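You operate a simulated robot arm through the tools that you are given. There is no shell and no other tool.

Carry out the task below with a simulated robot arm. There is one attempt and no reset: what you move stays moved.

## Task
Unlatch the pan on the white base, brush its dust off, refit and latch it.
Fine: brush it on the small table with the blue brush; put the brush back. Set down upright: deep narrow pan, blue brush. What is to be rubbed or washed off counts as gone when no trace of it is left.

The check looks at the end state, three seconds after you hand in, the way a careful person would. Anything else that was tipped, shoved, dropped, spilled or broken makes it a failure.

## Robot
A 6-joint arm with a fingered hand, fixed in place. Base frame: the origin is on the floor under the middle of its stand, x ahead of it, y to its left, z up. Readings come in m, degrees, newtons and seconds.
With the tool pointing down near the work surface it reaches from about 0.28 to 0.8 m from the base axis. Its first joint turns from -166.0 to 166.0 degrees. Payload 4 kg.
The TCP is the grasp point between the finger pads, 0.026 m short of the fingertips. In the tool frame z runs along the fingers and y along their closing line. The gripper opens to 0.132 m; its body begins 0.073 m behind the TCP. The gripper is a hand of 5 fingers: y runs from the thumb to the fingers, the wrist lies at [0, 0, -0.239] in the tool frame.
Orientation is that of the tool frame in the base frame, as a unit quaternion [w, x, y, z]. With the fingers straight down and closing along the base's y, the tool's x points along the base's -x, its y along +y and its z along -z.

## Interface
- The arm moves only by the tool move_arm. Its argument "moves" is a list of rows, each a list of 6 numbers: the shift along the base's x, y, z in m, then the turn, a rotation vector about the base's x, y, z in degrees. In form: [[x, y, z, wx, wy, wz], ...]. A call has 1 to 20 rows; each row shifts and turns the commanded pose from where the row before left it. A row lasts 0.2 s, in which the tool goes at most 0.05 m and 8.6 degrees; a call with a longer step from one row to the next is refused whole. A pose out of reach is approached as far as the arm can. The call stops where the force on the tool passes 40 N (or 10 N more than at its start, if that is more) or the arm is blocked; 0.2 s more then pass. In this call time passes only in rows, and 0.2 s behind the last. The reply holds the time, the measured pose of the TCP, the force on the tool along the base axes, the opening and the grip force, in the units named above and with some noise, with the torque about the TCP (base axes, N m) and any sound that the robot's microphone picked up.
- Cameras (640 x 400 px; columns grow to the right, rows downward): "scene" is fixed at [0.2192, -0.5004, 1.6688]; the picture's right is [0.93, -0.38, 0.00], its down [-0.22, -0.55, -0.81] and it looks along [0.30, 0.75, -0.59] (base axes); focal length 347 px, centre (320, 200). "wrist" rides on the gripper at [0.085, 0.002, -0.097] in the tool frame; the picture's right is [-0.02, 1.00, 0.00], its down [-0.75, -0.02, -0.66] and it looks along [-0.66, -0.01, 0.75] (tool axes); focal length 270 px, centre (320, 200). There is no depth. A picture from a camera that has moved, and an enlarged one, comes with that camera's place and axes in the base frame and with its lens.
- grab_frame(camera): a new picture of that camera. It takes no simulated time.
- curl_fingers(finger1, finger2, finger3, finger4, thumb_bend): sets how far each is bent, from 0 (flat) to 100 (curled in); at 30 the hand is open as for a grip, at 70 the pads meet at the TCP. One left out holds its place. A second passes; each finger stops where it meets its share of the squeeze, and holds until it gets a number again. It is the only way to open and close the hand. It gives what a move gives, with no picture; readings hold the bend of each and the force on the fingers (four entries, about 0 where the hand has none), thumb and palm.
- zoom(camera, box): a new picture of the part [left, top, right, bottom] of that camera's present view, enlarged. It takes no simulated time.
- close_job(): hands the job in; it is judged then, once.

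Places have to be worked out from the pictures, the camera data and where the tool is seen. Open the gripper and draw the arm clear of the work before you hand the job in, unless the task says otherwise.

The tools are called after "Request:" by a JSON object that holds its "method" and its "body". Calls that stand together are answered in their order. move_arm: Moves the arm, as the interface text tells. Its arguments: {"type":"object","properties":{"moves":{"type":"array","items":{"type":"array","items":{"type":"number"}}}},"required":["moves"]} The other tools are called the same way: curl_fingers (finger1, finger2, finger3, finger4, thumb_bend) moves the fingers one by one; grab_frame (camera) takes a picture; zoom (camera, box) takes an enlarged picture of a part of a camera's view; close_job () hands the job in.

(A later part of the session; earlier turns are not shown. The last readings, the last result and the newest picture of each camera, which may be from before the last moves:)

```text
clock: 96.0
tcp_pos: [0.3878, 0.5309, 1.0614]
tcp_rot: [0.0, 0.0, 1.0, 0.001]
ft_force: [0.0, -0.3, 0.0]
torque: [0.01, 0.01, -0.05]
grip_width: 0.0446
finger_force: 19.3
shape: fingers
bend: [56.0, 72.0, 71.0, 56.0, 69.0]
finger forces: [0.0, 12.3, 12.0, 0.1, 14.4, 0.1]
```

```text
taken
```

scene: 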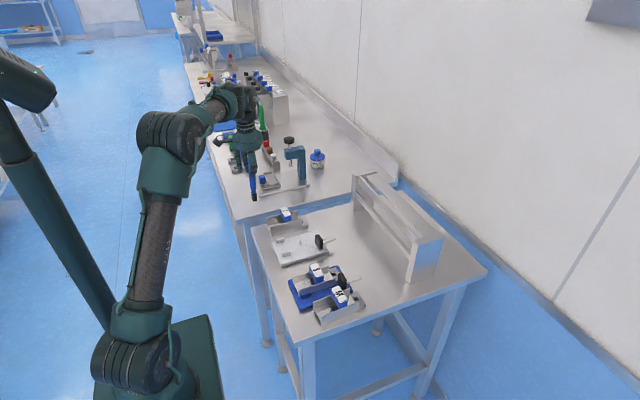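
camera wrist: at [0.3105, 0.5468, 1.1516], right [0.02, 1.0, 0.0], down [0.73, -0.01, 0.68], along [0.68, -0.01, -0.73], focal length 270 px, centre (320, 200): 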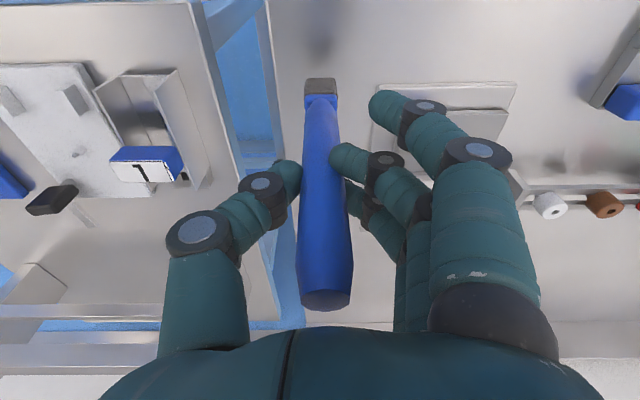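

Without the tilt everything is in reach again, and the brush is over its spot. I'll nudge +3 mm in x to compensate the bristles' lag and lower to just above the table.

Request:
{"method": "move_arm", "body": {"moves": [[0.003, 0, -0.01, 0, 0, 0], [0, 0, -0.012, 0, 0, 0], [0, 0, -0.01, 0, 0, 0], [0, 0, -0.003, 0, 0, 0], [0, 0, 0, 0, 0, 0]]}}

Request:
{"method": "zoom", "body": {"camera": "scene", "box": [235, 165, 285, 215]}}

Request:
{"method": "grab_frame", "body": {"camera": "wrist"}}

```text
clock: 97.2
tcp_pos: [0.3911, 0.5314, 1.0268]
tcp_rot: [0.002, -0.001, 1.0, 0.001]
ft_force: [0.5, 0.2, -0.5]
torque: [-0.01, 0.02, 0.03]
grip_width: 0.0443
finger_force: 19.4
shape: fingers
bend: [56.0, 72.0, 71.0, 56.0, 69.0]
finger forces: [0.0, 12.2, 11.9, 0.0, 14.3, 0.0]
```

```text
8.00 times, centred on (260, 190) of scene
camera zoom: at [0.2192, -0.5004, 1.6688], right [0.93, -0.38, 0.0], down [-0.22, -0.55, -0.81], along [0.3, 0.75, -0.59], focal length 2776 px, centre (800, 280)
```

zoom: 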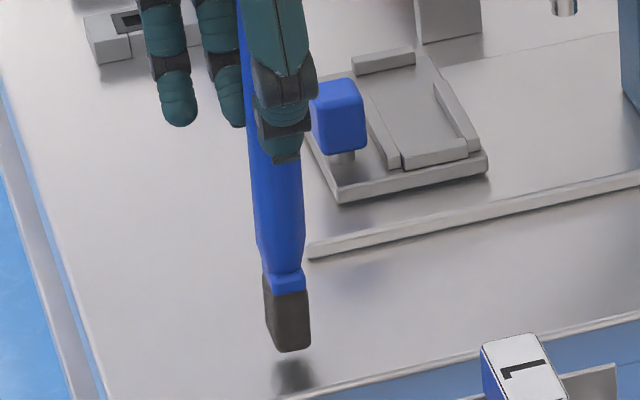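

```text
taken
camera wrist: at [0.3057, 0.5319, 1.1246], right [0.02, 1.0, 0.0], down [0.75, -0.02, 0.66], along [0.66, -0.01, -0.75], focal length 270 px, centre (320, 200)
```

wrist: 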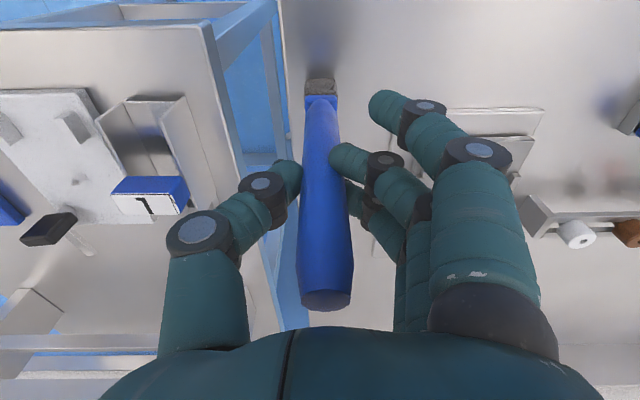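

The bristles are still about 7 mm above the table and ~4 mm short in x of their original place. I'll shift +3 mm in x and lower in small steps to contact.

Request:
{"method": "move_arm", "body": {"moves": [[0.003, 0, 0, 0, 0, 0], [0, 0, -0.003, 0, 0, 0], [0, 0, -0.002, 0, 0, 0], [0, 0, 0, 0, 0, 0]]}}

Request:
{"method": "move_arm", "body": {"moves": [[0, 0, -0.001, 0, 0, 0], [0, 0, 0, 0, 0, 0]]}}

```text
clock: 98.2
tcp_pos: [0.3954, 0.531, 1.0214]
tcp_rot: [0.001, -0.001, 1.0, 0.001]
ft_force: [1.2, 0.2, -1.5]
torque: [-0.02, 0.02, 0.0]
grip_width: 0.0445
finger_force: 18.9
shape: fingers
bend: [56.0, 72.0, 71.0, 56.0, 69.0]
finger forces: [0.0, 12.2, 11.9, 0.1, 14.3, 0.0]
```

```text
clock: 98.8
tcp_pos: [0.3955, 0.53, 1.0222]
tcp_rot: [0.0, -0.002, 1.0, 0.001]
ft_force: [0.1, -0.5, 0.1]
torque: [0.01, 0.02, 0.0]
grip_width: 0.0444
finger_force: 19.0
shape: fingers
bend: [56.0, 72.0, 71.0, 56.0, 69.0]
finger forces: [0.1, 12.2, 12.0, 0.1, 14.3, 0.0]
```

Almost there; two more single-millimetre steps, checking after each.

Request:
{"method": "move_arm", "body": {"moves": [[0, 0, -0.001, 0, 0, 0], [0, 0, 0, 0, 0, 0]]}}

Request:
{"method": "zoom", "body": {"camera": "scene", "box": [235, 165, 285, 215]}}

```text
clock: 99.4
tcp_pos: [0.3942, 0.5306, 1.0219]
tcp_rot: [0.001, -0.001, 1.0, 0.001]
ft_force: [-0.3, 0.1, -1.0]
torque: [-0.02, 0.0, -0.01]
grip_width: 0.0445
finger_force: 19.6
shape: fingers
bend: [56.0, 72.0, 71.0, 56.0, 69.0]
finger forces: [0.1, 12.2, 11.9, 0.0, 14.2, 0.0]
```

```text
8.00 times, centred on (260, 190) of scene
camera zoom: at [0.2192, -0.5004, 1.6688], right [0.93, -0.38, 0.0], down [-0.22, -0.55, -0.81], along [0.3, 0.75, -0.59], focal length 2776 px, centre (800, 280)
```

zoom: 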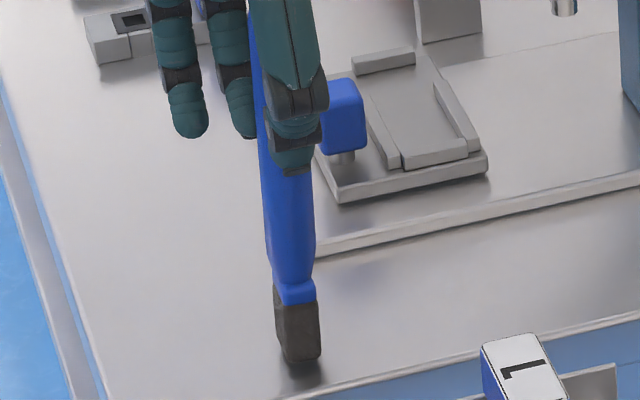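

The bristle corner is now at the original image position (300, 362). I'll take another millimetre or so down until the reading shows touch.

Request:
{"method": "move_arm", "body": {"moves": [[0, 0, -0.001, 0, 0, 0], [0, 0, 0, 0, 0, 0]]}}

Request:
{"method": "move_arm", "body": {"moves": [[0, 0, -0.0007, 0, 0, 0], [0, 0, 0, 0, 0, 0]]}}

```text
clock: 100.0
tcp_pos: [0.3957, 0.531, 1.0194]
tcp_rot: [0.001, -0.001, 1.0, 0.001]
ft_force: [0.2, 0.2, -0.4]
torque: [-0.01, -0.01, -0.01]
grip_width: 0.0442
finger_force: 18.9
shape: fingers
bend: [56.0, 72.0, 71.0, 56.0, 69.0]
finger forces: [0.1, 12.2, 11.8, 0.0, 14.4, 0.0]
```

```text
clock: 100.6
tcp_pos: [0.3941, 0.5312, 1.0192]
tcp_rot: [0.001, -0.001, 1.0, 0.0]
ft_force: [-0.5, -0.3, 2.0]
torque: [0.0, 0.0, 0.01]
grip_width: 0.0447
finger_force: 19.7
shape: fingers
bend: [56.0, 72.0, 72.0, 56.0, 69.0]
finger forces: [0.0, 12.5, 12.2, 0.0, 15.0, 0.1]
```

The brush now touches down with about 3 N, leaning roughly 2° toward +x at the top. I'll press slightly more and draw the hand 5 mm back in −x so it stands upright on its bristles before release.

Request:
{"method": "move_arm", "body": {"moves": [[0, 0, -0.0007, 0, 0, 0], [-0.0025, 0, 0, 0, 0, 0], [-0.0025, 0, 0, 0, 0, 0], [0, 0, 0, 0, 0, 0]]}}

Request:
{"method": "zoom", "body": {"camera": "scene", "box": [235, 165, 285, 215]}}

```text
clock: 101.6
tcp_pos: [0.3893, 0.5312, 1.0183]
tcp_rot: [0.001, 0.0, 1.0, 0.001]
ft_force: [1.2, -0.2, 5.1]
torque: [0.0, -0.14, 0.0]
grip_width: 0.0446
finger_force: 21.9
shape: fingers
bend: [56.0, 72.0, 72.0, 56.0, 69.0]
finger forces: [0.1, 13.5, 15.4, 0.0, 16.5, 0.0]
```

```text
8.00 times, centred on (260, 190) of scene
camera zoom: at [0.2192, -0.5004, 1.6688], right [0.93, -0.38, 0.0], down [-0.22, -0.55, -0.81], along [0.3, 0.75, -0.59], focal length 2776 px, centre (800, 280)
```

zoom: 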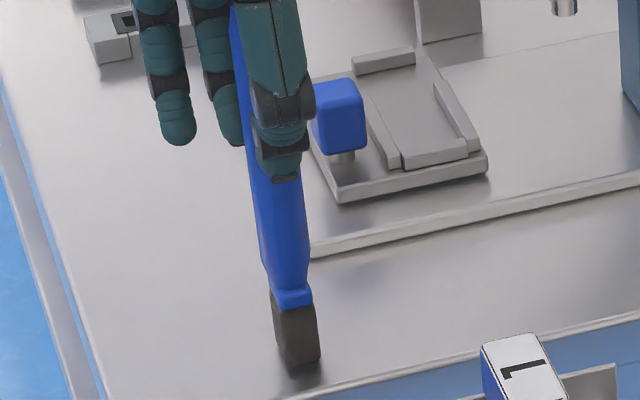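

The brush looks upright and in its original position. I'll release in small stages so it isn't dragged.

Request:
{"method": "curl_fingers", "body": {"finger2": 70, "finger3": 70, "thumb_bend": 67}}

Request:
{"method": "curl_fingers", "body": {"finger2": 68, "finger3": 68, "thumb_bend": 65}}

Request:
{"method": "grab_frame", "body": {"camera": "wrist"}}

Request:
{"method": "zoom", "body": {"camera": "scene", "box": [235, 165, 285, 215]}}

```text
clock: 102.6
tcp_pos: [0.3894, 0.5303, 1.0183]
tcp_rot: [0.001, -0.001, 1.0, 0.001]
ft_force: [0.6, 2.3, 14.8]
torque: [0.07, -0.02, 0.04]
grip_width: 0.046
finger_force: 11.3
shape: fingers
bend: [56.0, 70.0, 70.0, 56.0, 66.0]
finger forces: [0.1, 8.6, 9.0, 0.0, 5.3, 0.0]
```

```text
clock: 103.6
tcp_pos: [0.3894, 0.5306, 1.0183]
tcp_rot: [0.001, -0.001, 1.0, 0.001]
ft_force: [-0.1, -0.2, 2.7]
torque: [0.02, -0.02, -0.02]
grip_width: 0.0472
finger_force: 4.7
shape: fingers
bend: [56.0, 68.0, 67.0, 56.0, 64.0]
finger forces: [0.1, 3.7, 3.9, 0.0, 2.1, 0.0]
```

```text
taken
camera wrist: at [0.3038, 0.532, 1.1148], right [0.02, 1.0, 0.0], down [0.75, -0.01, 0.66], along [0.66, -0.01, -0.75], focal length 270 px, centre (320, 200)
```

wrist: 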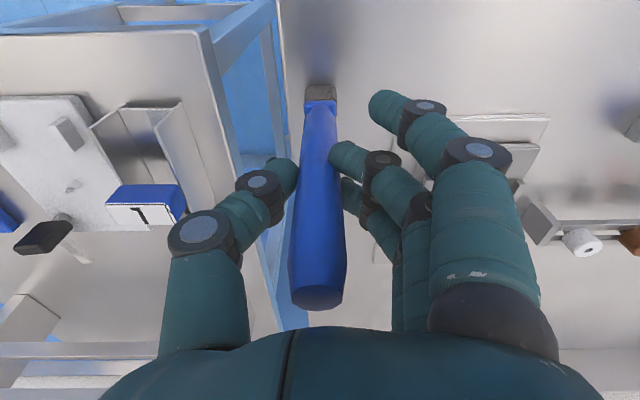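

```text
8.00 times, centred on (260, 190) of scene
camera zoom: at [0.2192, -0.5004, 1.6688], right [0.93, -0.38, 0.0], down [-0.22, -0.55, -0.81], along [0.3, 0.75, -0.59], focal length 2776 px, centre (800, 280)
```

zoom: 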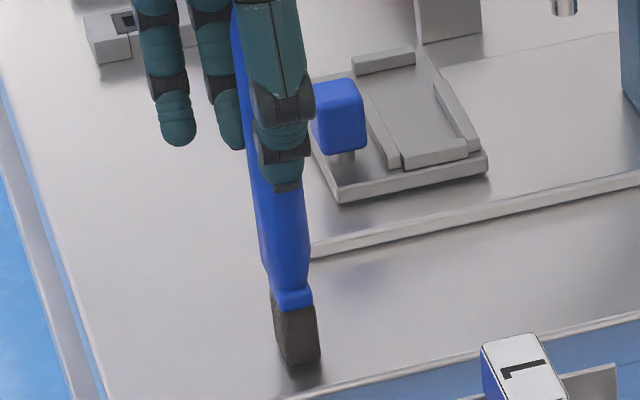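

The grip is nearly off; the top leans about 3 mm toward the thumb, so I'll open the fingers slightly first and then the thumb.

Request:
{"method": "curl_fingers", "body": {"finger2": 66, "finger3": 66, "thumb_bend": 65}}

Request:
{"method": "curl_fingers", "body": {"finger2": 64, "finger3": 64, "thumb_bend": 63}}

Request:
{"method": "zoom", "body": {"camera": "wrist", "box": [240, 60, 440, 320]}}

Request:
{"method": "zoom", "body": {"camera": "scene", "box": [235, 165, 285, 215]}}

```text
clock: 104.6
tcp_pos: [0.3885, 0.5305, 1.0179]
tcp_rot: [0.001, -0.002, 1.0, 0.001]
ft_force: [0.2, 0.1, 1.1]
torque: [0.05, 0.03, 0.01]
grip_width: 0.0465
finger_force: 2.5
shape: fingers
bend: [56.0, 66.0, 66.0, 56.0, 65.0]
finger forces: [0.0, 2.1, 2.2, 0.1, 1.1, 0.0]
```

```text
clock: 105.6
tcp_pos: [0.3892, 0.5314, 1.018]
tcp_rot: [0.0, -0.001, 1.0, 0.001]
ft_force: [0.6, 0.2, 0.7]
torque: [0.02, -0.01, -0.01]
grip_width: 0.0471
finger_force: 0.1
shape: fingers
bend: [56.0, 64.0, 64.0, 56.0, 63.0]
finger forces: [0.1, 0.0, 0.0, 0.0, 0.1, 0.1]
```

```text
1.54 times, centred on (340, 190) of wrist
camera zoom: at [0.3038, 0.532, 1.1149], right [0.02, 1.0, 0.0], down [0.75, -0.02, 0.66], along [0.66, -0.01, -0.75], focal length 416 px, centre (289, 215)
```

zoom: 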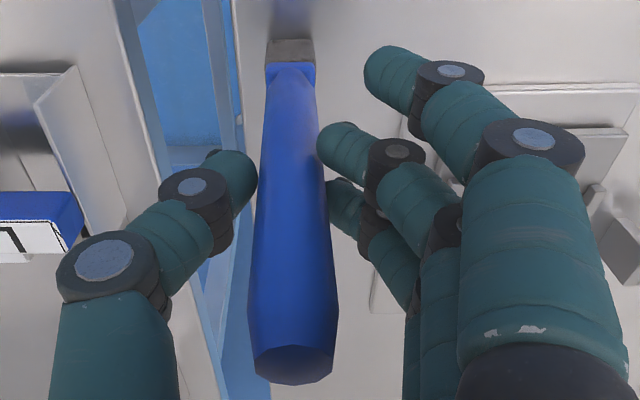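

```text
8.00 times, centred on (260, 190) of scene
camera zoom: at [0.2192, -0.5004, 1.6688], right [0.93, -0.38, 0.0], down [-0.22, -0.55, -0.81], along [0.3, 0.75, -0.59], focal length 2776 px, centre (800, 280)
```

zoom: 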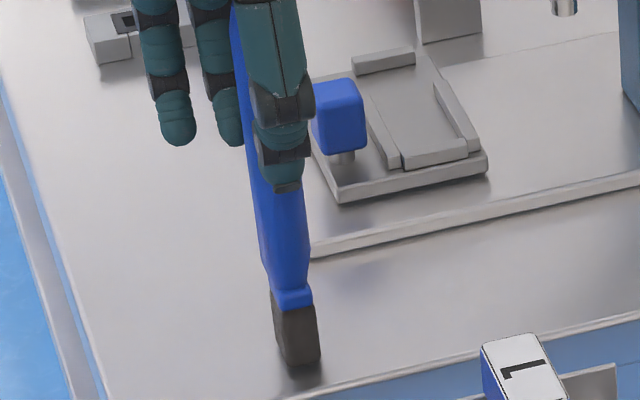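

The brush stands free with zero force on every finger. I'll open the hand wide and lift straight up off it.

Request:
{"method": "curl_fingers", "body": {"finger1": 42, "finger2": 42, "finger3": 42, "finger4": 42, "thumb_bend": 42}}

Request:
{"method": "move_arm", "body": {"moves": [[0, 0, 0.01, 0, 0, 0], [0, 0, 0.02, 0, 0, 0], [0, 0, 0.02, 0, 0, 0], [0, 0, 0.03, 0, 0, 0], [0, 0, 0.03, 0, 0, 0], [0, 0, 0.03, 0, 0, 0], [0, 0, 0, 0, 0, 0]]}}

Request:
{"method": "grab_frame", "body": {"camera": "wrist"}}

Request:
{"method": "zoom", "body": {"camera": "scene", "box": [235, 155, 285, 215]}}

```text
clock: 106.6
tcp_pos: [0.3888, 0.5312, 1.018]
tcp_rot: [0.001, -0.001, 1.0, 0.001]
ft_force: [-1.4, -0.2, -0.8]
torque: [0.01, 0.05, 0.02]
grip_width: 0.0998
finger_force: 0.1
shape: fingers
bend: [42.0, 42.0, 42.0, 42.0, 42.0]
finger forces: [0.1, 0.0, 0.0, 0.1, 0.1, 0.1]
```

```text
clock: 108.2
tcp_pos: [0.3903, 0.5316, 1.1592]
tcp_rot: [0.001, -0.001, 1.0, 0.002]
ft_force: [-0.4, 0.4, -0.2]
torque: [-0.01, 0.0, 0.01]
grip_width: 0.0998
finger_force: 0.0
shape: fingers
bend: [42.0, 42.0, 42.0, 42.0, 42.0]
finger forces: [0.0, 0.0, 0.0, 0.0, 0.0, 0.0]
```

```text
taken
camera wrist: at [0.3051, 0.5317, 1.256], right [0.02, 1.0, 0.0], down [0.75, -0.02, 0.66], along [0.66, -0.01, -0.75], focal length 270 px, centre (320, 200)
```

wrist: 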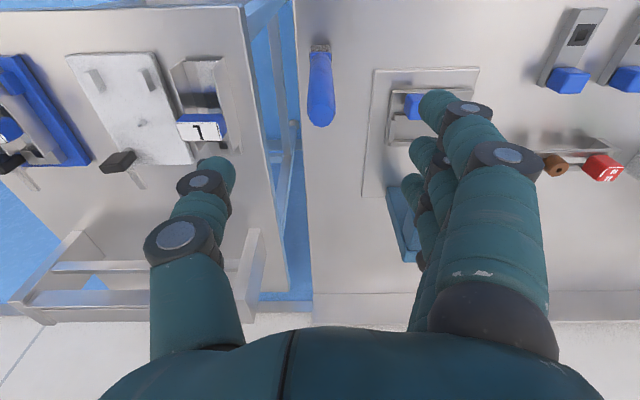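

```text
6.67 times, centred on (260, 185) of scene
camera zoom: at [0.2192, -0.5004, 1.6688], right [0.93, -0.38, 0.0], down [-0.22, -0.55, -0.81], along [0.3, 0.75, -0.59], focal length 2314 px, centre (720, 300)
```

zoom: 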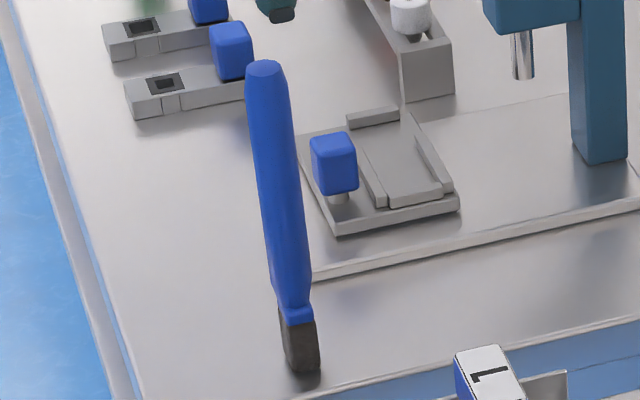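

The brush stands upright at its place. Now I'll move the wrist camera over between the base and the pan to measure the guides, pin and pan for the refit.

Request:
{"method": "move_arm", "body": {"moves": [[-0.01, -0.03, 0.01, 0, 0, 0], [-0.01, -0.04, 0, 0, 0, 0], [-0.01, -0.04, 0, 0, 0, 0], [-0.01, -0.04, 0, 0, 0, 0], [-0.01, -0.04, 0, 0, 0, 0], [-0.005, -0.03, 0, 0, 0, 0], [0, 0, 0, 0, 0, 0]]}}

Request:
{"method": "grab_frame", "body": {"camera": "wrist"}}

Request:
{"method": "zoom", "body": {"camera": "wrist", "box": [230, 80, 390, 200]}}

Request:
{"method": "zoom", "body": {"camera": "scene", "box": [265, 205, 345, 260]}}

```text
clock: 109.8
tcp_pos: [0.3364, 0.3082, 1.1688]
tcp_rot: [0.002, -0.001, 1.0, 0.0]
ft_force: [0.6, 0.4, -0.3]
torque: [0.03, 0.01, 0.03]
grip_width: 0.0999
finger_force: 0.1
shape: fingers
bend: [42.0, 42.0, 42.0, 42.0, 42.0]
finger forces: [0.0, 0.0, 0.0, 0.0, 0.0, 0.1]
```

```text
taken
camera wrist: at [0.2505, 0.3095, 1.2647], right [0.02, 1.0, 0.0], down [0.75, -0.02, 0.66], along [0.66, -0.01, -0.75], focal length 270 px, centre (320, 200)
```

wrist: 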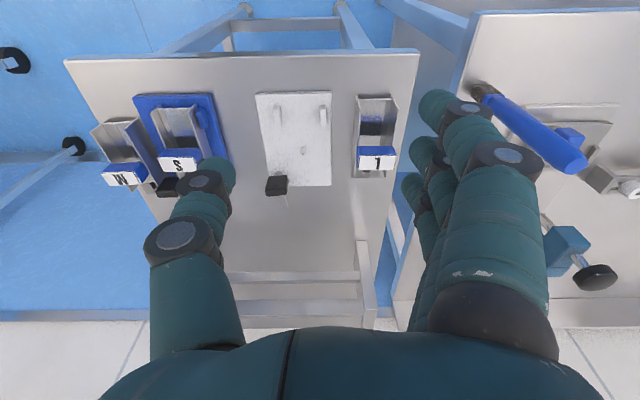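

```text
3.33 times, centred on (310, 140) of wrist
camera zoom: at [0.2505, 0.3095, 1.2647], right [0.02, 1.0, 0.0], down [0.75, -0.02, 0.66], along [0.66, -0.01, -0.75], focal length 901 px, centre (353, 400)
```

zoom: 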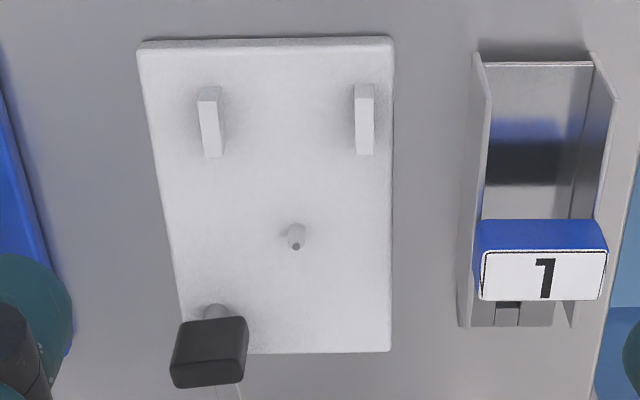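

```text
7.27 times, centred on (305, 232) of scene
camera zoom: at [0.2192, -0.5004, 1.6688], right [0.93, -0.38, 0.0], down [-0.22, -0.55, -0.81], along [0.3, 0.75, -0.59], focal length 2524 px, centre (429, -36)
```

zoom: 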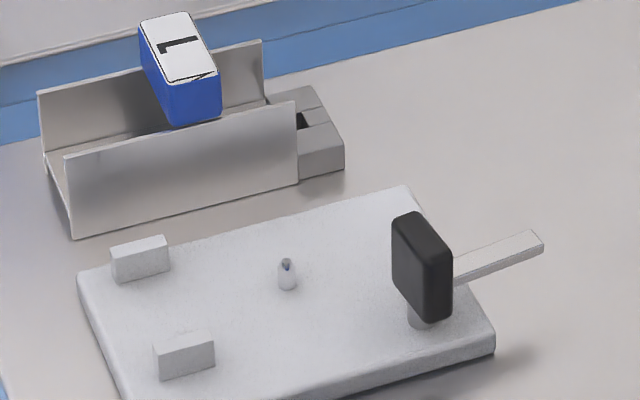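

The seat geometry: pin at (0.470, 0.2805), guide inner faces at y≈0.2516 and 0.309, so about 3 mm side play; comparing scene pixels, the pan sits at seat + (−0.0013, +0.103, −0.0145). I'll move back above the pan with the fingers set as in the first grasp.

Request:
{"method": "curl_fingers", "body": {"finger1": 44, "finger2": 44, "finger3": 44, "finger4": 44, "thumb_bend": 44}}

Request:
{"method": "move_arm", "body": {"moves": [[0.0245, 0.0152, -0.01, 0, 0, 0], [0.0245, 0.0152, -0.01, 0, 0, 0], [0.0245, 0.0152, -0.01, 0, 0, 0], [0.0245, 0.0152, -0.01, 0, 0, 0], [0.0245, 0.0152, -0.01, 0, 0, 0], [0, 0, -0.03, 0, 0, 0], [0, 0, 0, 0, 0, 0], [0, 0, 0, 0, 0, 0]]}}

Request:
{"method": "grab_frame", "body": {"camera": "wrist"}}

Request:
{"method": "move_arm", "body": {"moves": [[0, 0, 0, 0, 0, 0]]}}

Request:
{"method": "move_arm", "body": {"moves": [[0, 0, 0, 0, 0, 0]]}}

```text
clock: 110.8
tcp_pos: [0.3355, 0.3089, 1.1678]
tcp_rot: [0.001, -0.002, 1.0, 0.001]
ft_force: [0.5, -0.3, -0.9]
torque: [-0.02, 0.03, -0.01]
grip_width: 0.0953
finger_force: 0.1
shape: fingers
bend: [44.0, 44.0, 44.0, 44.0, 44.0]
finger forces: [0.0, 0.0, 0.0, 0.1, 0.1, 0.0]
```

```text
clock: 112.6
tcp_pos: [0.4568, 0.3882, 1.0879]
tcp_rot: [0.0, -0.001, 1.0, 0.001]
ft_force: [-0.9, 0.6, 0.4]
torque: [-0.01, 0.0, -0.01]
grip_width: 0.0949
finger_force: 0.0
shape: fingers
bend: [44.0, 44.0, 44.0, 44.0, 44.0]
finger forces: [0.0, 0.0, 0.1, 0.0, 0.0, 0.1]
```

```text
taken
camera wrist: at [0.3718, 0.3884, 1.1844], right [0.02, 1.0, 0.0], down [0.75, -0.01, 0.66], along [0.66, -0.01, -0.75], focal length 270 px, centre (320, 200)
```

wrist: 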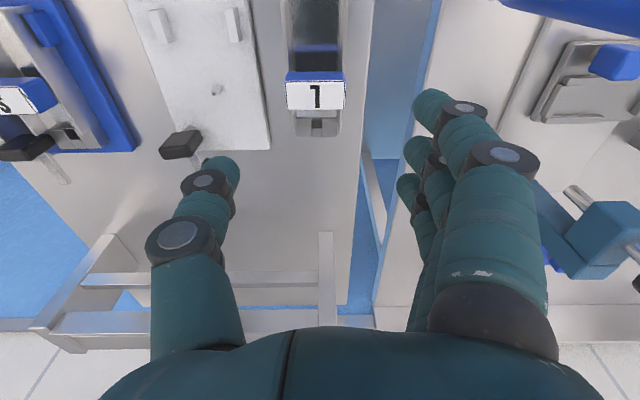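

```text
clock: 113.0
tcp_pos: [0.4572, 0.3887, 1.0875]
tcp_rot: [0.001, -0.001, 1.0, 0.001]
ft_force: [-0.5, -0.6, -0.1]
torque: [0.0, 0.01, 0.02]
grip_width: 0.0951
finger_force: 0.1
shape: fingers
bend: [44.0, 44.0, 44.0, 44.0, 44.0]
finger forces: [0.0, 0.0, 0.0, 0.0, 0.1, 0.0]
```

```text
clock: 113.4
tcp_pos: [0.4579, 0.3866, 1.0872]
tcp_rot: [0.001, -0.002, 1.0, 0.0]
ft_force: [-0.5, 0.3, 1.3]
torque: [0.02, -0.02, 0.0]
grip_width: 0.0948
finger_force: 0.0
shape: fingers
bend: [44.0, 44.0, 44.0, 44.0, 44.0]
finger forces: [0.0, 0.0, 0.0, 0.0, 0.1, 0.1]
```

Averaged, the TCP is at (0.457, 0.388, 1.0875). I'll correct to (0.458, 0.384) and descend around the pan to z≈0.942, the same hand-to-pan relation as in the first grasp.

Request:
{"method": "move_arm", "body": {"moves": [[0.0015, -0.0032, -0.02, 0, 0, 0], [0, 0, -0.025, 0, 0, 0], [0, 0, -0.025, 0, 0, 0], [0, 0, -0.025, 0, 0, 0], [0, 0, -0.025, 0, 0, 0], [0, 0, -0.0155, 0, 0, 0], [0, 0, -0.01, 0, 0, 0], [0, 0, 0, 0, 0, 0]]}}

Request:
{"method": "grab_frame", "body": {"camera": "wrist"}}

Request:
{"method": "zoom", "body": {"camera": "scene", "box": [260, 195, 320, 245]}}

```text
clock: 115.2
tcp_pos: [0.4587, 0.3824, 0.9409]
tcp_rot: [0.001, -0.001, 1.0, 0.001]
ft_force: [0.3, 0.4, -0.4]
torque: [0.02, -0.01, -0.04]
grip_width: 0.0953
finger_force: 0.1
shape: fingers
bend: [44.0, 44.0, 44.0, 44.0, 44.0]
finger forces: [0.1, 0.0, 0.0, 0.0, 0.0, 0.0]
```

```text
taken
camera wrist: at [0.3737, 0.3839, 1.039], right [0.02, 1.0, 0.0], down [0.75, -0.01, 0.66], along [0.66, -0.01, -0.75], focal length 270 px, centre (320, 200)
```

wrist: 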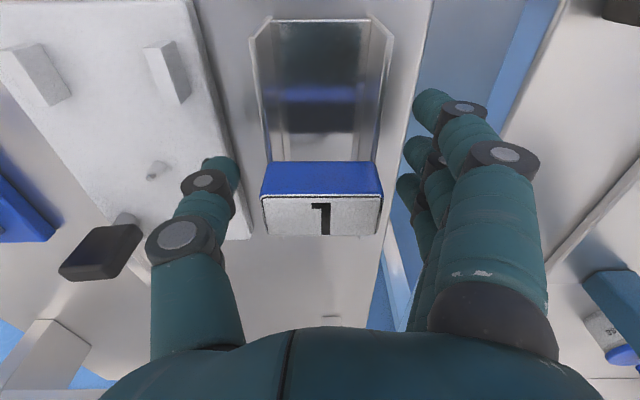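

```text
8.00 times, centred on (290, 220) of scene
camera zoom: at [0.2192, -0.5004, 1.6688], right [0.93, -0.38, 0.0], down [-0.22, -0.55, -0.81], along [0.3, 0.75, -0.59], focal length 2776 px, centre (560, 40)
```

zoom: 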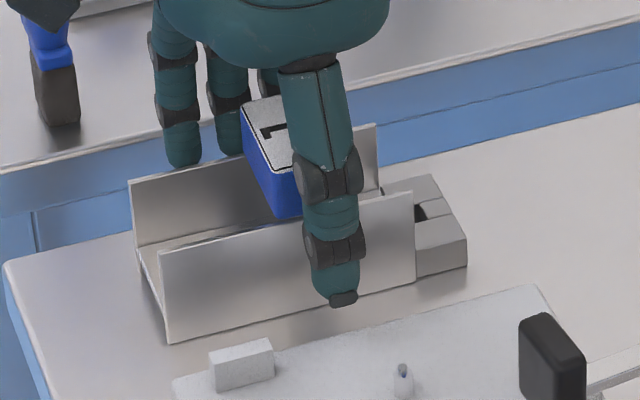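

The label sits in the image where it did at the first grasp. Closing the hand on the pan walls again.

Request:
{"method": "curl_fingers", "body": {"finger1": 62, "finger2": 62, "finger3": 62, "finger4": 62, "thumb_bend": 62}}

Request:
{"method": "move_arm", "body": {"moves": [[0, 0, 0.005, 0, 0, 0], [0, 0, 0.01, 0, 0, 0], [0, 0, 0.015, 0, 0, 0], [0, 0, 0.015, 0, 0, 0], [0, 0, 0.015, 0, 0, 0], [0, 0, 0, 0, 0, 0]]}}

Request:
{"method": "grab_frame", "body": {"camera": "wrist"}}

Request:
{"method": "zoom", "body": {"camera": "scene", "box": [260, 185, 320, 245]}}

```text
clock: 116.2
tcp_pos: [0.4589, 0.3837, 0.9438]
tcp_rot: [0.001, -0.001, 1.0, 0.001]
ft_force: [0.0, 0.1, 0.2]
torque: [0.03, 0.02, -0.01]
grip_width: 0.0594
finger_force: 11.7
shape: fingers
bend: [57.0, 57.0, 58.0, 58.0, 57.0]
finger forces: [3.2, 3.1, 3.0, 3.0, 12.4, 0.0]
```

```text
clock: 117.6
tcp_pos: [0.4588, 0.3842, 1.0036]
tcp_rot: [0.001, -0.001, 1.0, 0.001]
ft_force: [-0.1, 0.2, -2.2]
torque: [-0.02, 0.0, -0.05]
grip_width: 0.0594
finger_force: 12.8
shape: fingers
bend: [57.0, 57.0, 58.0, 58.0, 57.0]
finger forces: [3.2, 3.0, 3.1, 3.1, 12.4, 0.0]
```

```text
taken
camera wrist: at [0.3732, 0.3855, 1.1007], right [0.02, 1.0, 0.0], down [0.75, -0.02, 0.66], along [0.66, -0.01, -0.75], focal length 270 px, centre (320, 200)
```

wrist: 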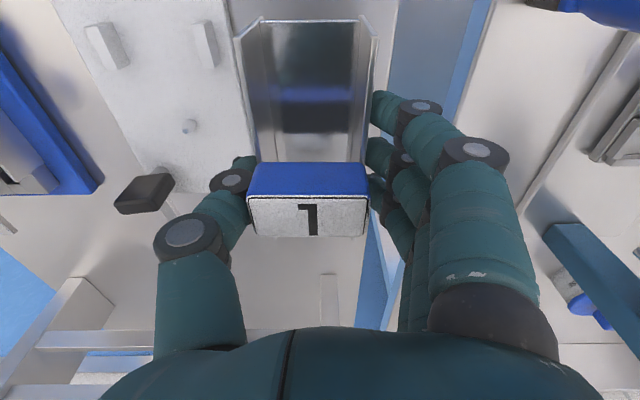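

```text
6.67 times, centred on (290, 215) of scene
camera zoom: at [0.2192, -0.5004, 1.6688], right [0.93, -0.38, 0.0], down [-0.22, -0.55, -0.81], along [0.3, 0.75, -0.59], focal length 2314 px, centre (520, 100)
```

zoom: 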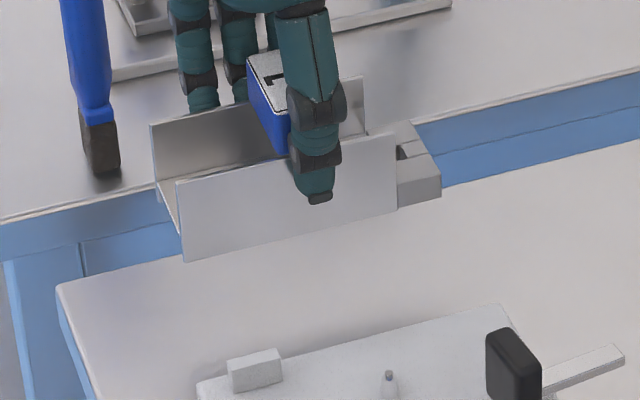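

The pan is lifted level. I'll carry it back over the base at (0.4594, 0.283), lower to about 2 cm above the seat, and check alignment.

Request:
{"method": "move_arm", "body": {"moves": [[0.0014, -0.017, 0, 0, 0, 0], [0, -0.018, 0, 0, 0, 0], [0, -0.018, 0, 0, 0, 0], [0, -0.018, 0, 0, 0, 0], [0, -0.015, 0, 0, 0, 0], [0, -0.015, 0, 0, 0, 0], [0, 0, -0.01, 0, 0, 0], [0, 0, -0.01, 0, 0, 0], [0, 0, 0, 0, 0, 0]]}}

Request:
{"method": "zoom", "body": {"camera": "scene", "box": [265, 205, 335, 260]}}

Request:
{"method": "grab_frame", "body": {"camera": "wrist"}}

Request:
{"method": "move_arm", "body": {"moves": [[0, 0, 0, 0, 0, 0]]}}

```text
clock: 119.6
tcp_pos: [0.4587, 0.2821, 0.9831]
tcp_rot: [0.001, -0.001, 1.0, 0.001]
ft_force: [0.2, 0.4, -2.9]
torque: [-0.02, 0.0, 0.06]
grip_width: 0.0594
finger_force: 12.5
shape: fingers
bend: [57.0, 57.0, 58.0, 58.0, 57.0]
finger forces: [3.1, 3.2, 3.2, 3.2, 12.3, 0.1]
```

```text
7.27 times, centred on (300, 232) of scene
camera zoom: at [0.2192, -0.5004, 1.6688], right [0.93, -0.38, 0.0], down [-0.22, -0.55, -0.81], along [0.3, 0.75, -0.59], focal length 2524 px, centre (466, -36)
```

zoom: 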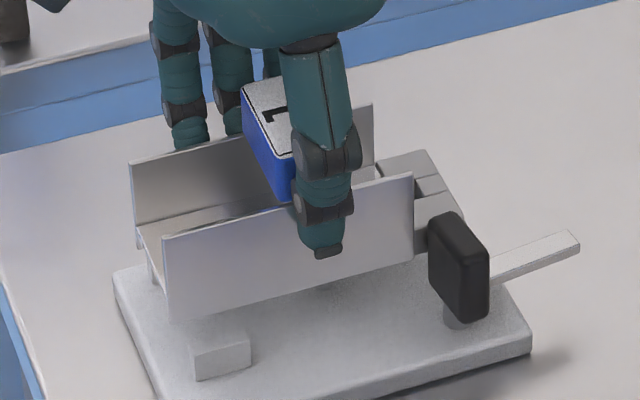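

```text
taken
camera wrist: at [0.3737, 0.284, 1.0797], right [0.02, 1.0, 0.0], down [0.75, -0.01, 0.66], along [0.66, -0.01, -0.75], focal length 270 px, centre (320, 200)
```

wrist: 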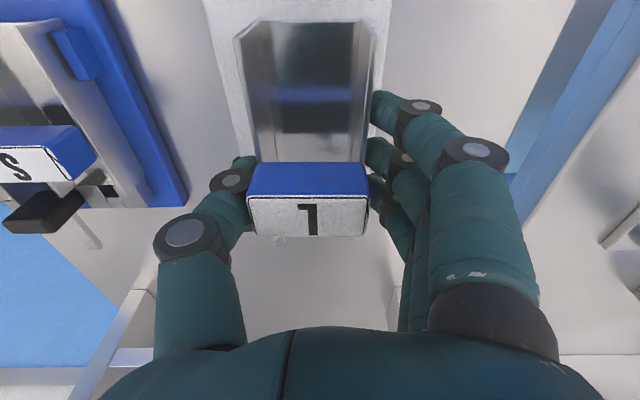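

```text
clock: 120.0
tcp_pos: [0.4592, 0.2842, 0.9822]
tcp_rot: [0.001, -0.001, 1.0, 0.001]
ft_force: [0.5, -0.1, -1.8]
torque: [0.02, 0.0, 0.02]
grip_width: 0.0597
finger_force: 12.6
shape: fingers
bend: [57.0, 57.0, 58.0, 58.0, 57.0]
finger forces: [3.2, 3.2, 3.2, 3.2, 12.2, 0.1]
```

The pan hovers correctly over the guides; comparing wall corners with the original picture, it's 1–2 mm short in x. I'll take a tight zoom to refine this.

Request:
{"method": "zoom", "body": {"camera": "scene", "box": [300, 215, 330, 240]}}

Request:
{"method": "zoom", "body": {"camera": "scene", "box": [268, 225, 304, 255]}}

```text
16.00 times, centred on (315, 228) of scene
camera zoom: at [0.2192, -0.5004, 1.6688], right [0.93, -0.38, 0.0], down [-0.22, -0.55, -0.81], along [0.3, 0.75, -0.59], focal length 5553 px, centre (400, -240)
```

zoom: 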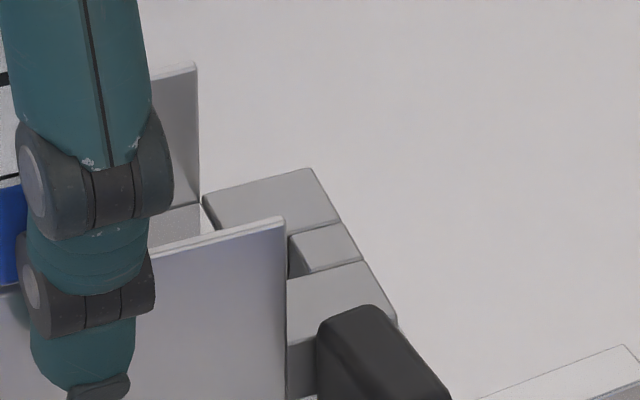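

```text
13.33 times, centred on (286, 240) of scene
camera zoom: at [0.2192, -0.5004, 1.6688], right [0.93, -0.38, 0.0], down [-0.22, -0.55, -0.81], along [0.3, 0.75, -0.59], focal length 4627 px, centre (773, -333)
```

zoom: 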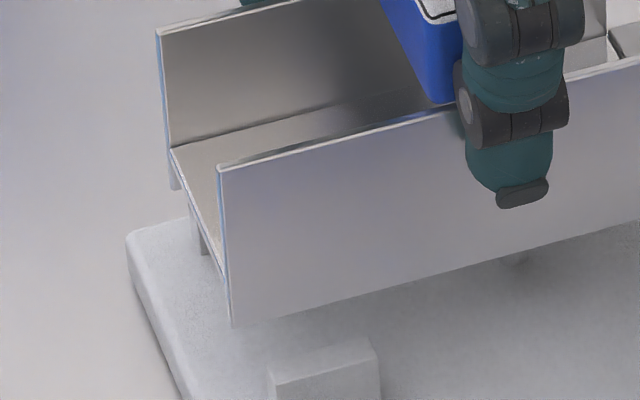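

Only 1.3 mm short in x and under 1 mm in y. I'll correct x and lower to about 5 mm above the seated height.

Request:
{"method": "move_arm", "body": {"moves": [[0.0013, 0, 0, 0, 0, 0], [0, 0, -0.01, 0, 0, 0], [0, 0, -0.01, 0, 0, 0], [0, 0, 0, 0, 0, 0]]}}

Request:
{"method": "zoom", "body": {"camera": "scene", "box": [265, 205, 335, 260]}}

```text
clock: 121.0
tcp_pos: [0.4623, 0.2831, 0.9621]
tcp_rot: [0.0, -0.001, 1.0, 0.001]
ft_force: [-0.5, -0.5, -2.4]
torque: [0.01, 0.02, -0.03]
grip_width: 0.0593
finger_force: 12.6
shape: fingers
bend: [57.0, 57.0, 58.0, 58.0, 57.0]
finger forces: [3.2, 3.0, 3.1, 3.0, 12.3, 0.0]
```

```text
7.27 times, centred on (300, 232) of scene
camera zoom: at [0.2192, -0.5004, 1.6688], right [0.93, -0.38, 0.0], down [-0.22, -0.55, -0.81], along [0.3, 0.75, -0.59], focal length 2524 px, centre (466, -36)
```

zoom: 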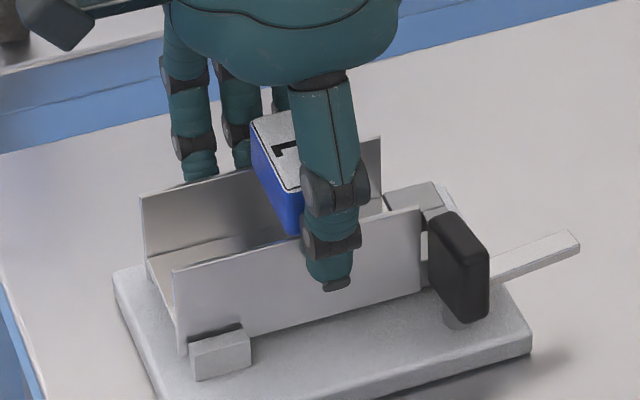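

The pan has entered between the guides without any contact force. Lowering the last millimetres in small steps.

Request:
{"method": "move_arm", "body": {"moves": [[0, 0, -0.002, 0, 0, 0], [0, 0, -0.0015, 0, 0, 0], [0, 0, 0, 0, 0, 0]]}}

```text
clock: 121.8
tcp_pos: [0.4606, 0.2827, 0.9586]
tcp_rot: [0.001, 0.0, 1.0, 0.001]
ft_force: [-0.4, 0.4, -3.0]
torque: [0.03, 0.0, 0.05]
grip_width: 0.0592
finger_force: 12.3
shape: fingers
bend: [57.0, 57.0, 58.0, 58.0, 57.0]
finger forces: [3.1, 3.2, 3.2, 3.4, 12.0, 0.0]
```

Still hanging freely; continuing down a millimetre at a time.

Request:
{"method": "move_arm", "body": {"moves": [[0, 0, -0.001, 0, 0, 0], [0, 0, 0, 0, 0, 0]]}}

Request:
{"method": "move_arm", "body": {"moves": [[0, 0, -0.001, 0, 0, 0], [0, 0, 0, 0, 0, 0]]}}

```text
clock: 122.4
tcp_pos: [0.4612, 0.2823, 0.9571]
tcp_rot: [0.0, 0.0, 1.0, 0.0]
ft_force: [0.1, 1.0, -1.9]
torque: [0.04, -0.03, 0.06]
grip_width: 0.0593
finger_force: 12.3
shape: fingers
bend: [57.0, 57.0, 58.0, 58.0, 57.0]
finger forces: [3.1, 3.1, 3.3, 3.4, 12.1, 0.0]
```

```text
clock: 123.0
tcp_pos: [0.4609, 0.2831, 0.9565]
tcp_rot: [0.001, 0.0, 1.0, 0.001]
ft_force: [0.3, 1.3, -2.5]
torque: [0.06, -0.03, 0.11]
grip_width: 0.0591
finger_force: 13.2
shape: fingers
bend: [57.0, 57.0, 58.0, 58.0, 57.0]
finger forces: [3.1, 3.1, 3.4, 3.9, 12.0, 0.1]
```

Request:
{"method": "move_arm", "body": {"moves": [[0, 0, -0.001, 0, 0, 0], [0, 0, 0, 0, 0, 0]]}}

Request:
{"method": "zoom", "body": {"camera": "scene", "box": [265, 215, 335, 270]}}

```text
clock: 123.6
tcp_pos: [0.461, 0.2843, 0.9563]
tcp_rot: [0.001, -0.001, 1.0, 0.001]
ft_force: [-1.2, 1.9, -1.1]
torque: [0.02, -0.01, 0.06]
grip_width: 0.0591
finger_force: 13.0
shape: fingers
bend: [57.0, 57.0, 58.0, 58.0, 57.0]
finger forces: [3.2, 3.1, 3.3, 3.4, 12.2, 0.0]
```

```text
7.27 times, centred on (300, 242) of scene
camera zoom: at [0.2192, -0.5004, 1.6688], right [0.93, -0.38, 0.0], down [-0.22, -0.55, -0.81], along [0.3, 0.75, -0.59], focal length 2524 px, centre (466, -109)
```

zoom: 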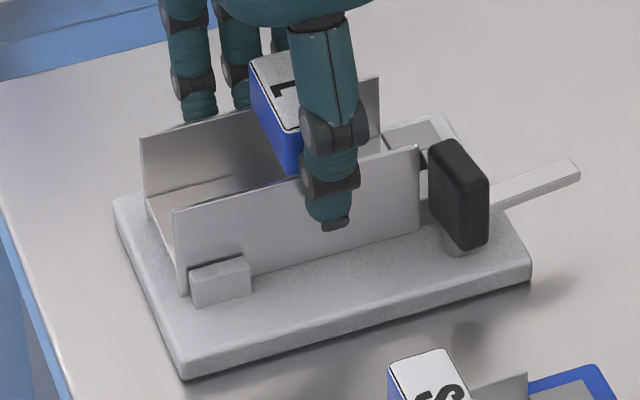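

Corner pixels match the original seated picture within 2–3 px. One more millimetre down to make sure it's fully seated.

Request:
{"method": "move_arm", "body": {"moves": [[-0.0005, 0, -0.001, 0, 0, 0], [0, 0, 0, 0, 0, 0]]}}

Request:
{"method": "zoom", "body": {"camera": "scene", "box": [265, 215, 335, 270]}}

```text
clock: 124.2
tcp_pos: [0.4599, 0.2822, 0.9552]
tcp_rot: [0.002, -0.001, 1.0, 0.001]
ft_force: [1.2, 1.3, 5.2]
torque: [-0.09, -0.06, 0.04]
grip_width: 0.0594
finger_force: 12.8
shape: fingers
bend: [57.0, 57.0, 58.0, 58.0, 58.0]
finger forces: [3.4, 3.3, 3.5, 3.7, 12.8, 0.0]
```

```text
7.27 times, centred on (300, 242) of scene
camera zoom: at [0.2192, -0.5004, 1.6688], right [0.93, -0.38, 0.0], down [-0.22, -0.55, -0.81], along [0.3, 0.75, -0.59], focal length 2524 px, centre (466, -109)
```

zoom: 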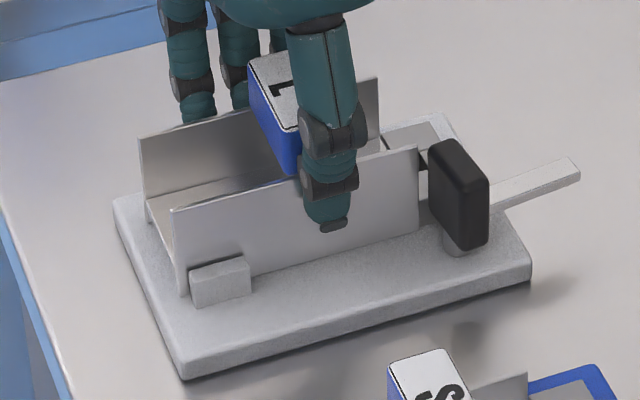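

Contact at +5 N shows the pan is resting on its seat. I'll release gradually and compare its position with the original.

Request:
{"method": "curl_fingers", "body": {"finger1": 55, "finger2": 55, "finger3": 55, "finger4": 55, "thumb_bend": 54}}

Request:
{"method": "curl_fingers", "body": {"finger1": 46, "finger2": 46, "finger3": 46, "finger4": 46, "thumb_bend": 46}}

Request:
{"method": "zoom", "body": {"camera": "scene", "box": [265, 215, 335, 270]}}

Request:
{"method": "grab_frame", "body": {"camera": "wrist"}}

```text
clock: 125.2
tcp_pos: [0.4591, 0.2839, 0.9532]
tcp_rot: [0.0, -0.001, 1.0, 0.0]
ft_force: [-0.3, -0.5, 0.5]
torque: [0.0, 0.02, -0.04]
grip_width: 0.0626
finger_force: 0.5
shape: fingers
bend: [55.0, 55.0, 55.0, 55.0, 54.0]
finger forces: [0.1, 0.0, 0.2, 0.0, 1.0, 0.0]
```

```text
clock: 126.2
tcp_pos: [0.4619, 0.2836, 0.9559]
tcp_rot: [0.001, -0.001, 1.0, 0.001]
ft_force: [0.4, -0.4, 0.6]
torque: [-0.02, -0.01, -0.01]
grip_width: 0.0868
finger_force: 0.1
shape: fingers
bend: [46.0, 46.0, 46.0, 46.0, 46.0]
finger forces: [0.0, 0.0, 0.0, 0.1, 0.1, 0.1]
```

```text
7.27 times, centred on (300, 242) of scene
camera zoom: at [0.2192, -0.5004, 1.6688], right [0.93, -0.38, 0.0], down [-0.22, -0.55, -0.81], along [0.3, 0.75, -0.59], focal length 2524 px, centre (466, -109)
```

zoom: 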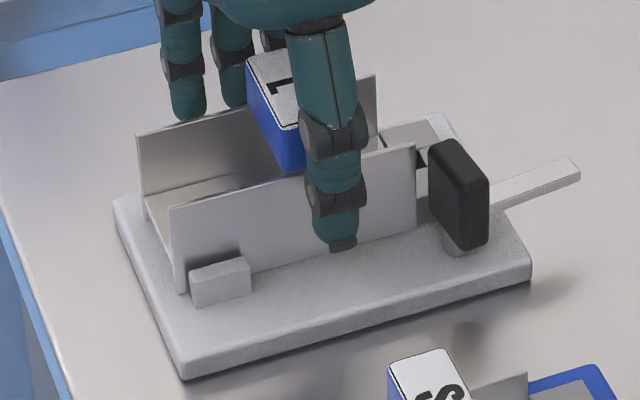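

```text
taken
camera wrist: at [0.3751, 0.2841, 1.0519], right [0.02, 1.0, 0.0], down [0.75, -0.02, 0.66], along [0.66, -0.01, -0.75], focal length 270 px, centre (320, 200)
```

wrist: 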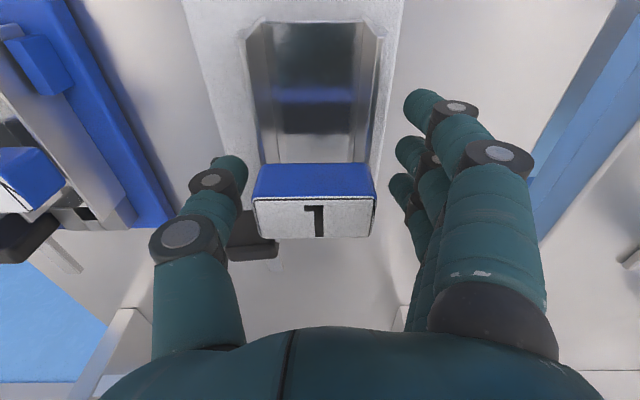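

The pan is back on its seat: wall corners are within about 1 mm of the original picture. I'll raise the hand, turn it to yaw −90° and set thumb bent, fingers wide, to push the latch knob back from its −x side.

Request:
{"method": "move_arm", "body": {"moves": [[0, 0, 0.02, 0, 0, 0], [0, 0, 0.03, 0, 0, 0], [0, 0, 0.03, 0, 0, 0], [0, 0, 0.035, 0, 0, 0], [0.0065, -0.005, 0, 0, 0, -8.2], [0.0065, -0.005, 0, 0, 0, -8.2], [0.0065, -0.005, 0, 0, 0, -8.2], [0.0065, -0.005, 0, 0, 0, -8.2], [0.0065, -0.005, 0, 0, 0, -8.2], [0.0065, -0.005, 0, 0, 0, -8.2], [0.0065, -0.005, 0, 0, 0, -8.2], [0.0065, -0.005, 0, 0, 0, -8.2], [0.0065, -0.005, 0, 0, 0, -8.2], [0.0065, -0.006, 0, 0, 0, -8.2], [0.0065, -0.006, 0, 0, 0, -8.0], [0, 0, 0, 0, 0, 0]]}}

Request:
{"method": "curl_fingers", "body": {"finger1": 30, "finger2": 30, "finger3": 30, "finger4": 30, "thumb_bend": 55}}

Request:
{"method": "grab_frame", "body": {"camera": "wrist"}}

Request:
{"method": "zoom", "body": {"camera": "scene", "box": [265, 175, 361, 260]}}

```text
clock: 129.6
tcp_pos: [0.5322, 0.2264, 1.0708]
tcp_rot: [0.001, 0.707, 0.707, 0.0]
ft_force: [0.3, 0.9, -0.2]
torque: [0.01, 0.01, -0.02]
grip_width: 0.0869
finger_force: 0.0
shape: fingers
bend: [46.0, 46.0, 46.0, 46.0, 46.0]
finger forces: [0.1, 0.0, 0.0, 0.0, 0.1, 0.1]
```

```text
clock: 130.6
tcp_pos: [0.5337, 0.2261, 1.0702]
tcp_rot: [0.002, 0.706, 0.708, 0.0]
ft_force: [1.1, -0.4, -0.5]
torque: [0.0, -0.01, 0.0]
grip_width: 0.0989
finger_force: 0.0
shape: fingers
bend: [30.0, 30.0, 30.0, 30.0, 55.0]
finger forces: [0.0, 0.0, 0.0, 0.0, 0.1, 0.1]
```

```text
taken
camera wrist: at [0.5337, 0.3099, 1.1673], right [1.0, -0.02, 0.0], down [-0.02, -0.75, 0.66], along [-0.01, -0.66, -0.75], focal length 270 px, centre (320, 200)
```

wrist: 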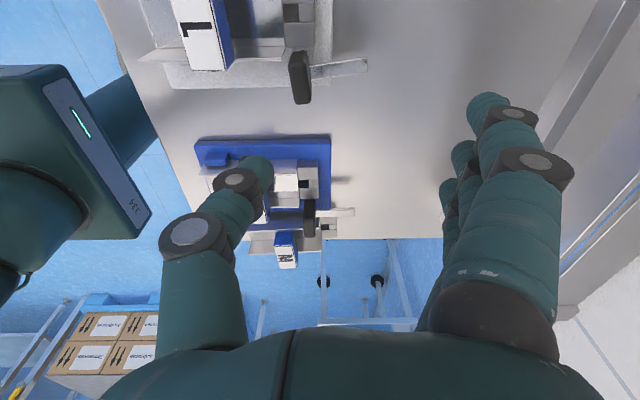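

```text
4.71 times, centred on (313, 218) of scene
camera zoom: at [0.2192, -0.5004, 1.6688], right [0.93, -0.38, 0.0], down [-0.22, -0.55, -0.81], along [0.3, 0.75, -0.59], focal length 1633 px, centre (353, 118)
```

zoom: 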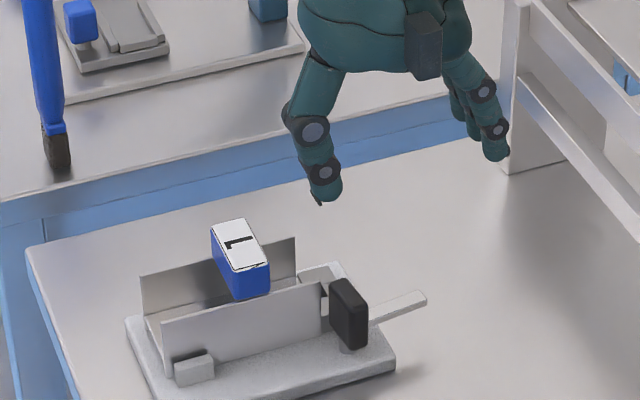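

The thumb should come down at about (0.497, 0.222), on the −x side of the knob's −y end, with the fingers far out on the free +x side. I'll descend to z≈0.955 and check.

Request:
{"method": "move_arm", "body": {"moves": [[0, 0, -0.025, 0, 0, 0], [0, 0, -0.025, 0, 0, 0], [0, 0, -0.025, 0, 0, 0], [0, 0, -0.02, 0, 0, 0], [0, 0, -0.012, 0, 0, 0], [0, 0, -0.008, 0, 0, 0], [0, 0, 0, 0, 0, 0]]}}

Request:
{"method": "zoom", "body": {"camera": "wrist", "box": [180, 0, 420, 180]}}

Request:
{"method": "zoom", "body": {"camera": "scene", "box": [285, 200, 355, 260]}}

```text
clock: 132.2
tcp_pos: [0.5323, 0.2246, 0.9549]
tcp_rot: [0.001, 0.707, 0.708, 0.0]
ft_force: [-0.1, 0.2, -0.1]
torque: [0.0, -0.03, 0.01]
grip_width: 0.0991
finger_force: 0.1
shape: fingers
bend: [30.0, 30.0, 30.0, 30.0, 55.0]
finger forces: [0.0, 0.1, 0.0, 0.1, 0.0, 0.0]
```

```text
2.22 times, centred on (300, 90) of wrist
camera zoom: at [0.5333, 0.3085, 1.0523], right [1.0, -0.02, 0.0], down [-0.02, -0.75, 0.66], along [-0.01, -0.66, -0.75], focal length 601 px, centre (364, 444)
```

zoom: 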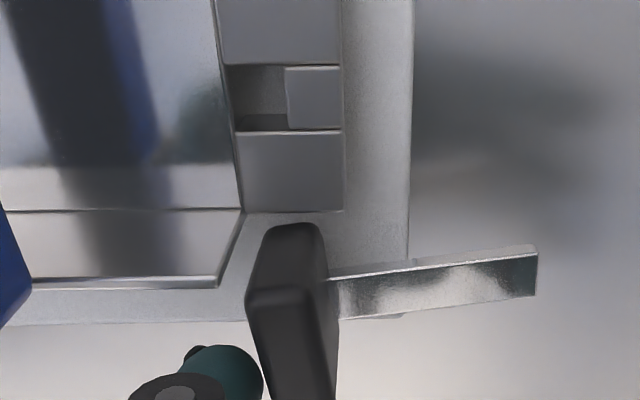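

```text
6.67 times, centred on (320, 230) of scene
camera zoom: at [0.2192, -0.5004, 1.6688], right [0.93, -0.38, 0.0], down [-0.22, -0.55, -0.81], along [0.3, 0.75, -0.59], focal length 2314 px, centre (320, 0)
```

zoom: 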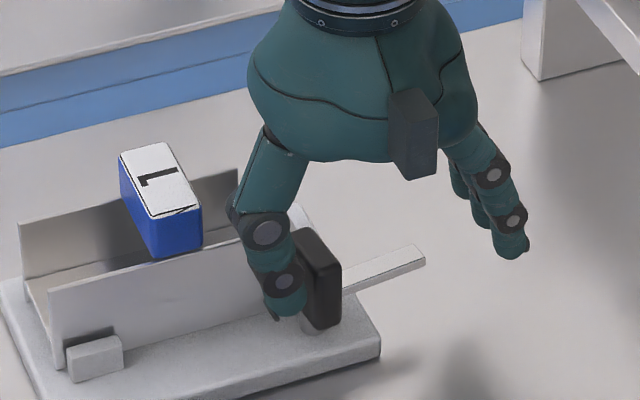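

The thumb is beside the knob on its −x side. I'll zoom lower in the wrist picture to see the gap.

Request:
{"method": "zoom", "body": {"camera": "wrist", "box": [200, 90, 380, 225]}}

```text
2.96 times, centred on (290, 158) of wrist
camera zoom: at [0.5333, 0.3085, 1.0523], right [1.0, -0.02, 0.0], down [-0.02, -0.75, 0.66], along [-0.01, -0.66, -0.75], focal length 801 px, centre (409, 326)
```

zoom: 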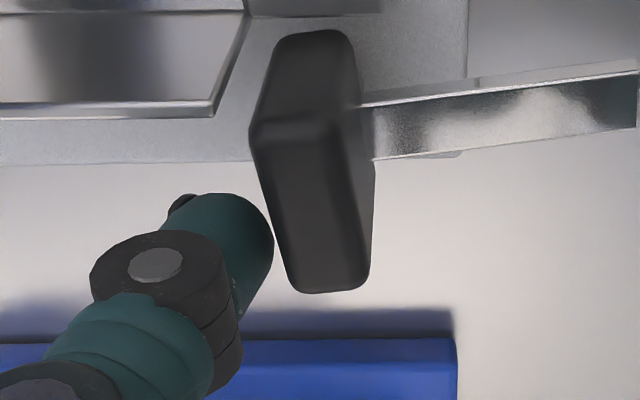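

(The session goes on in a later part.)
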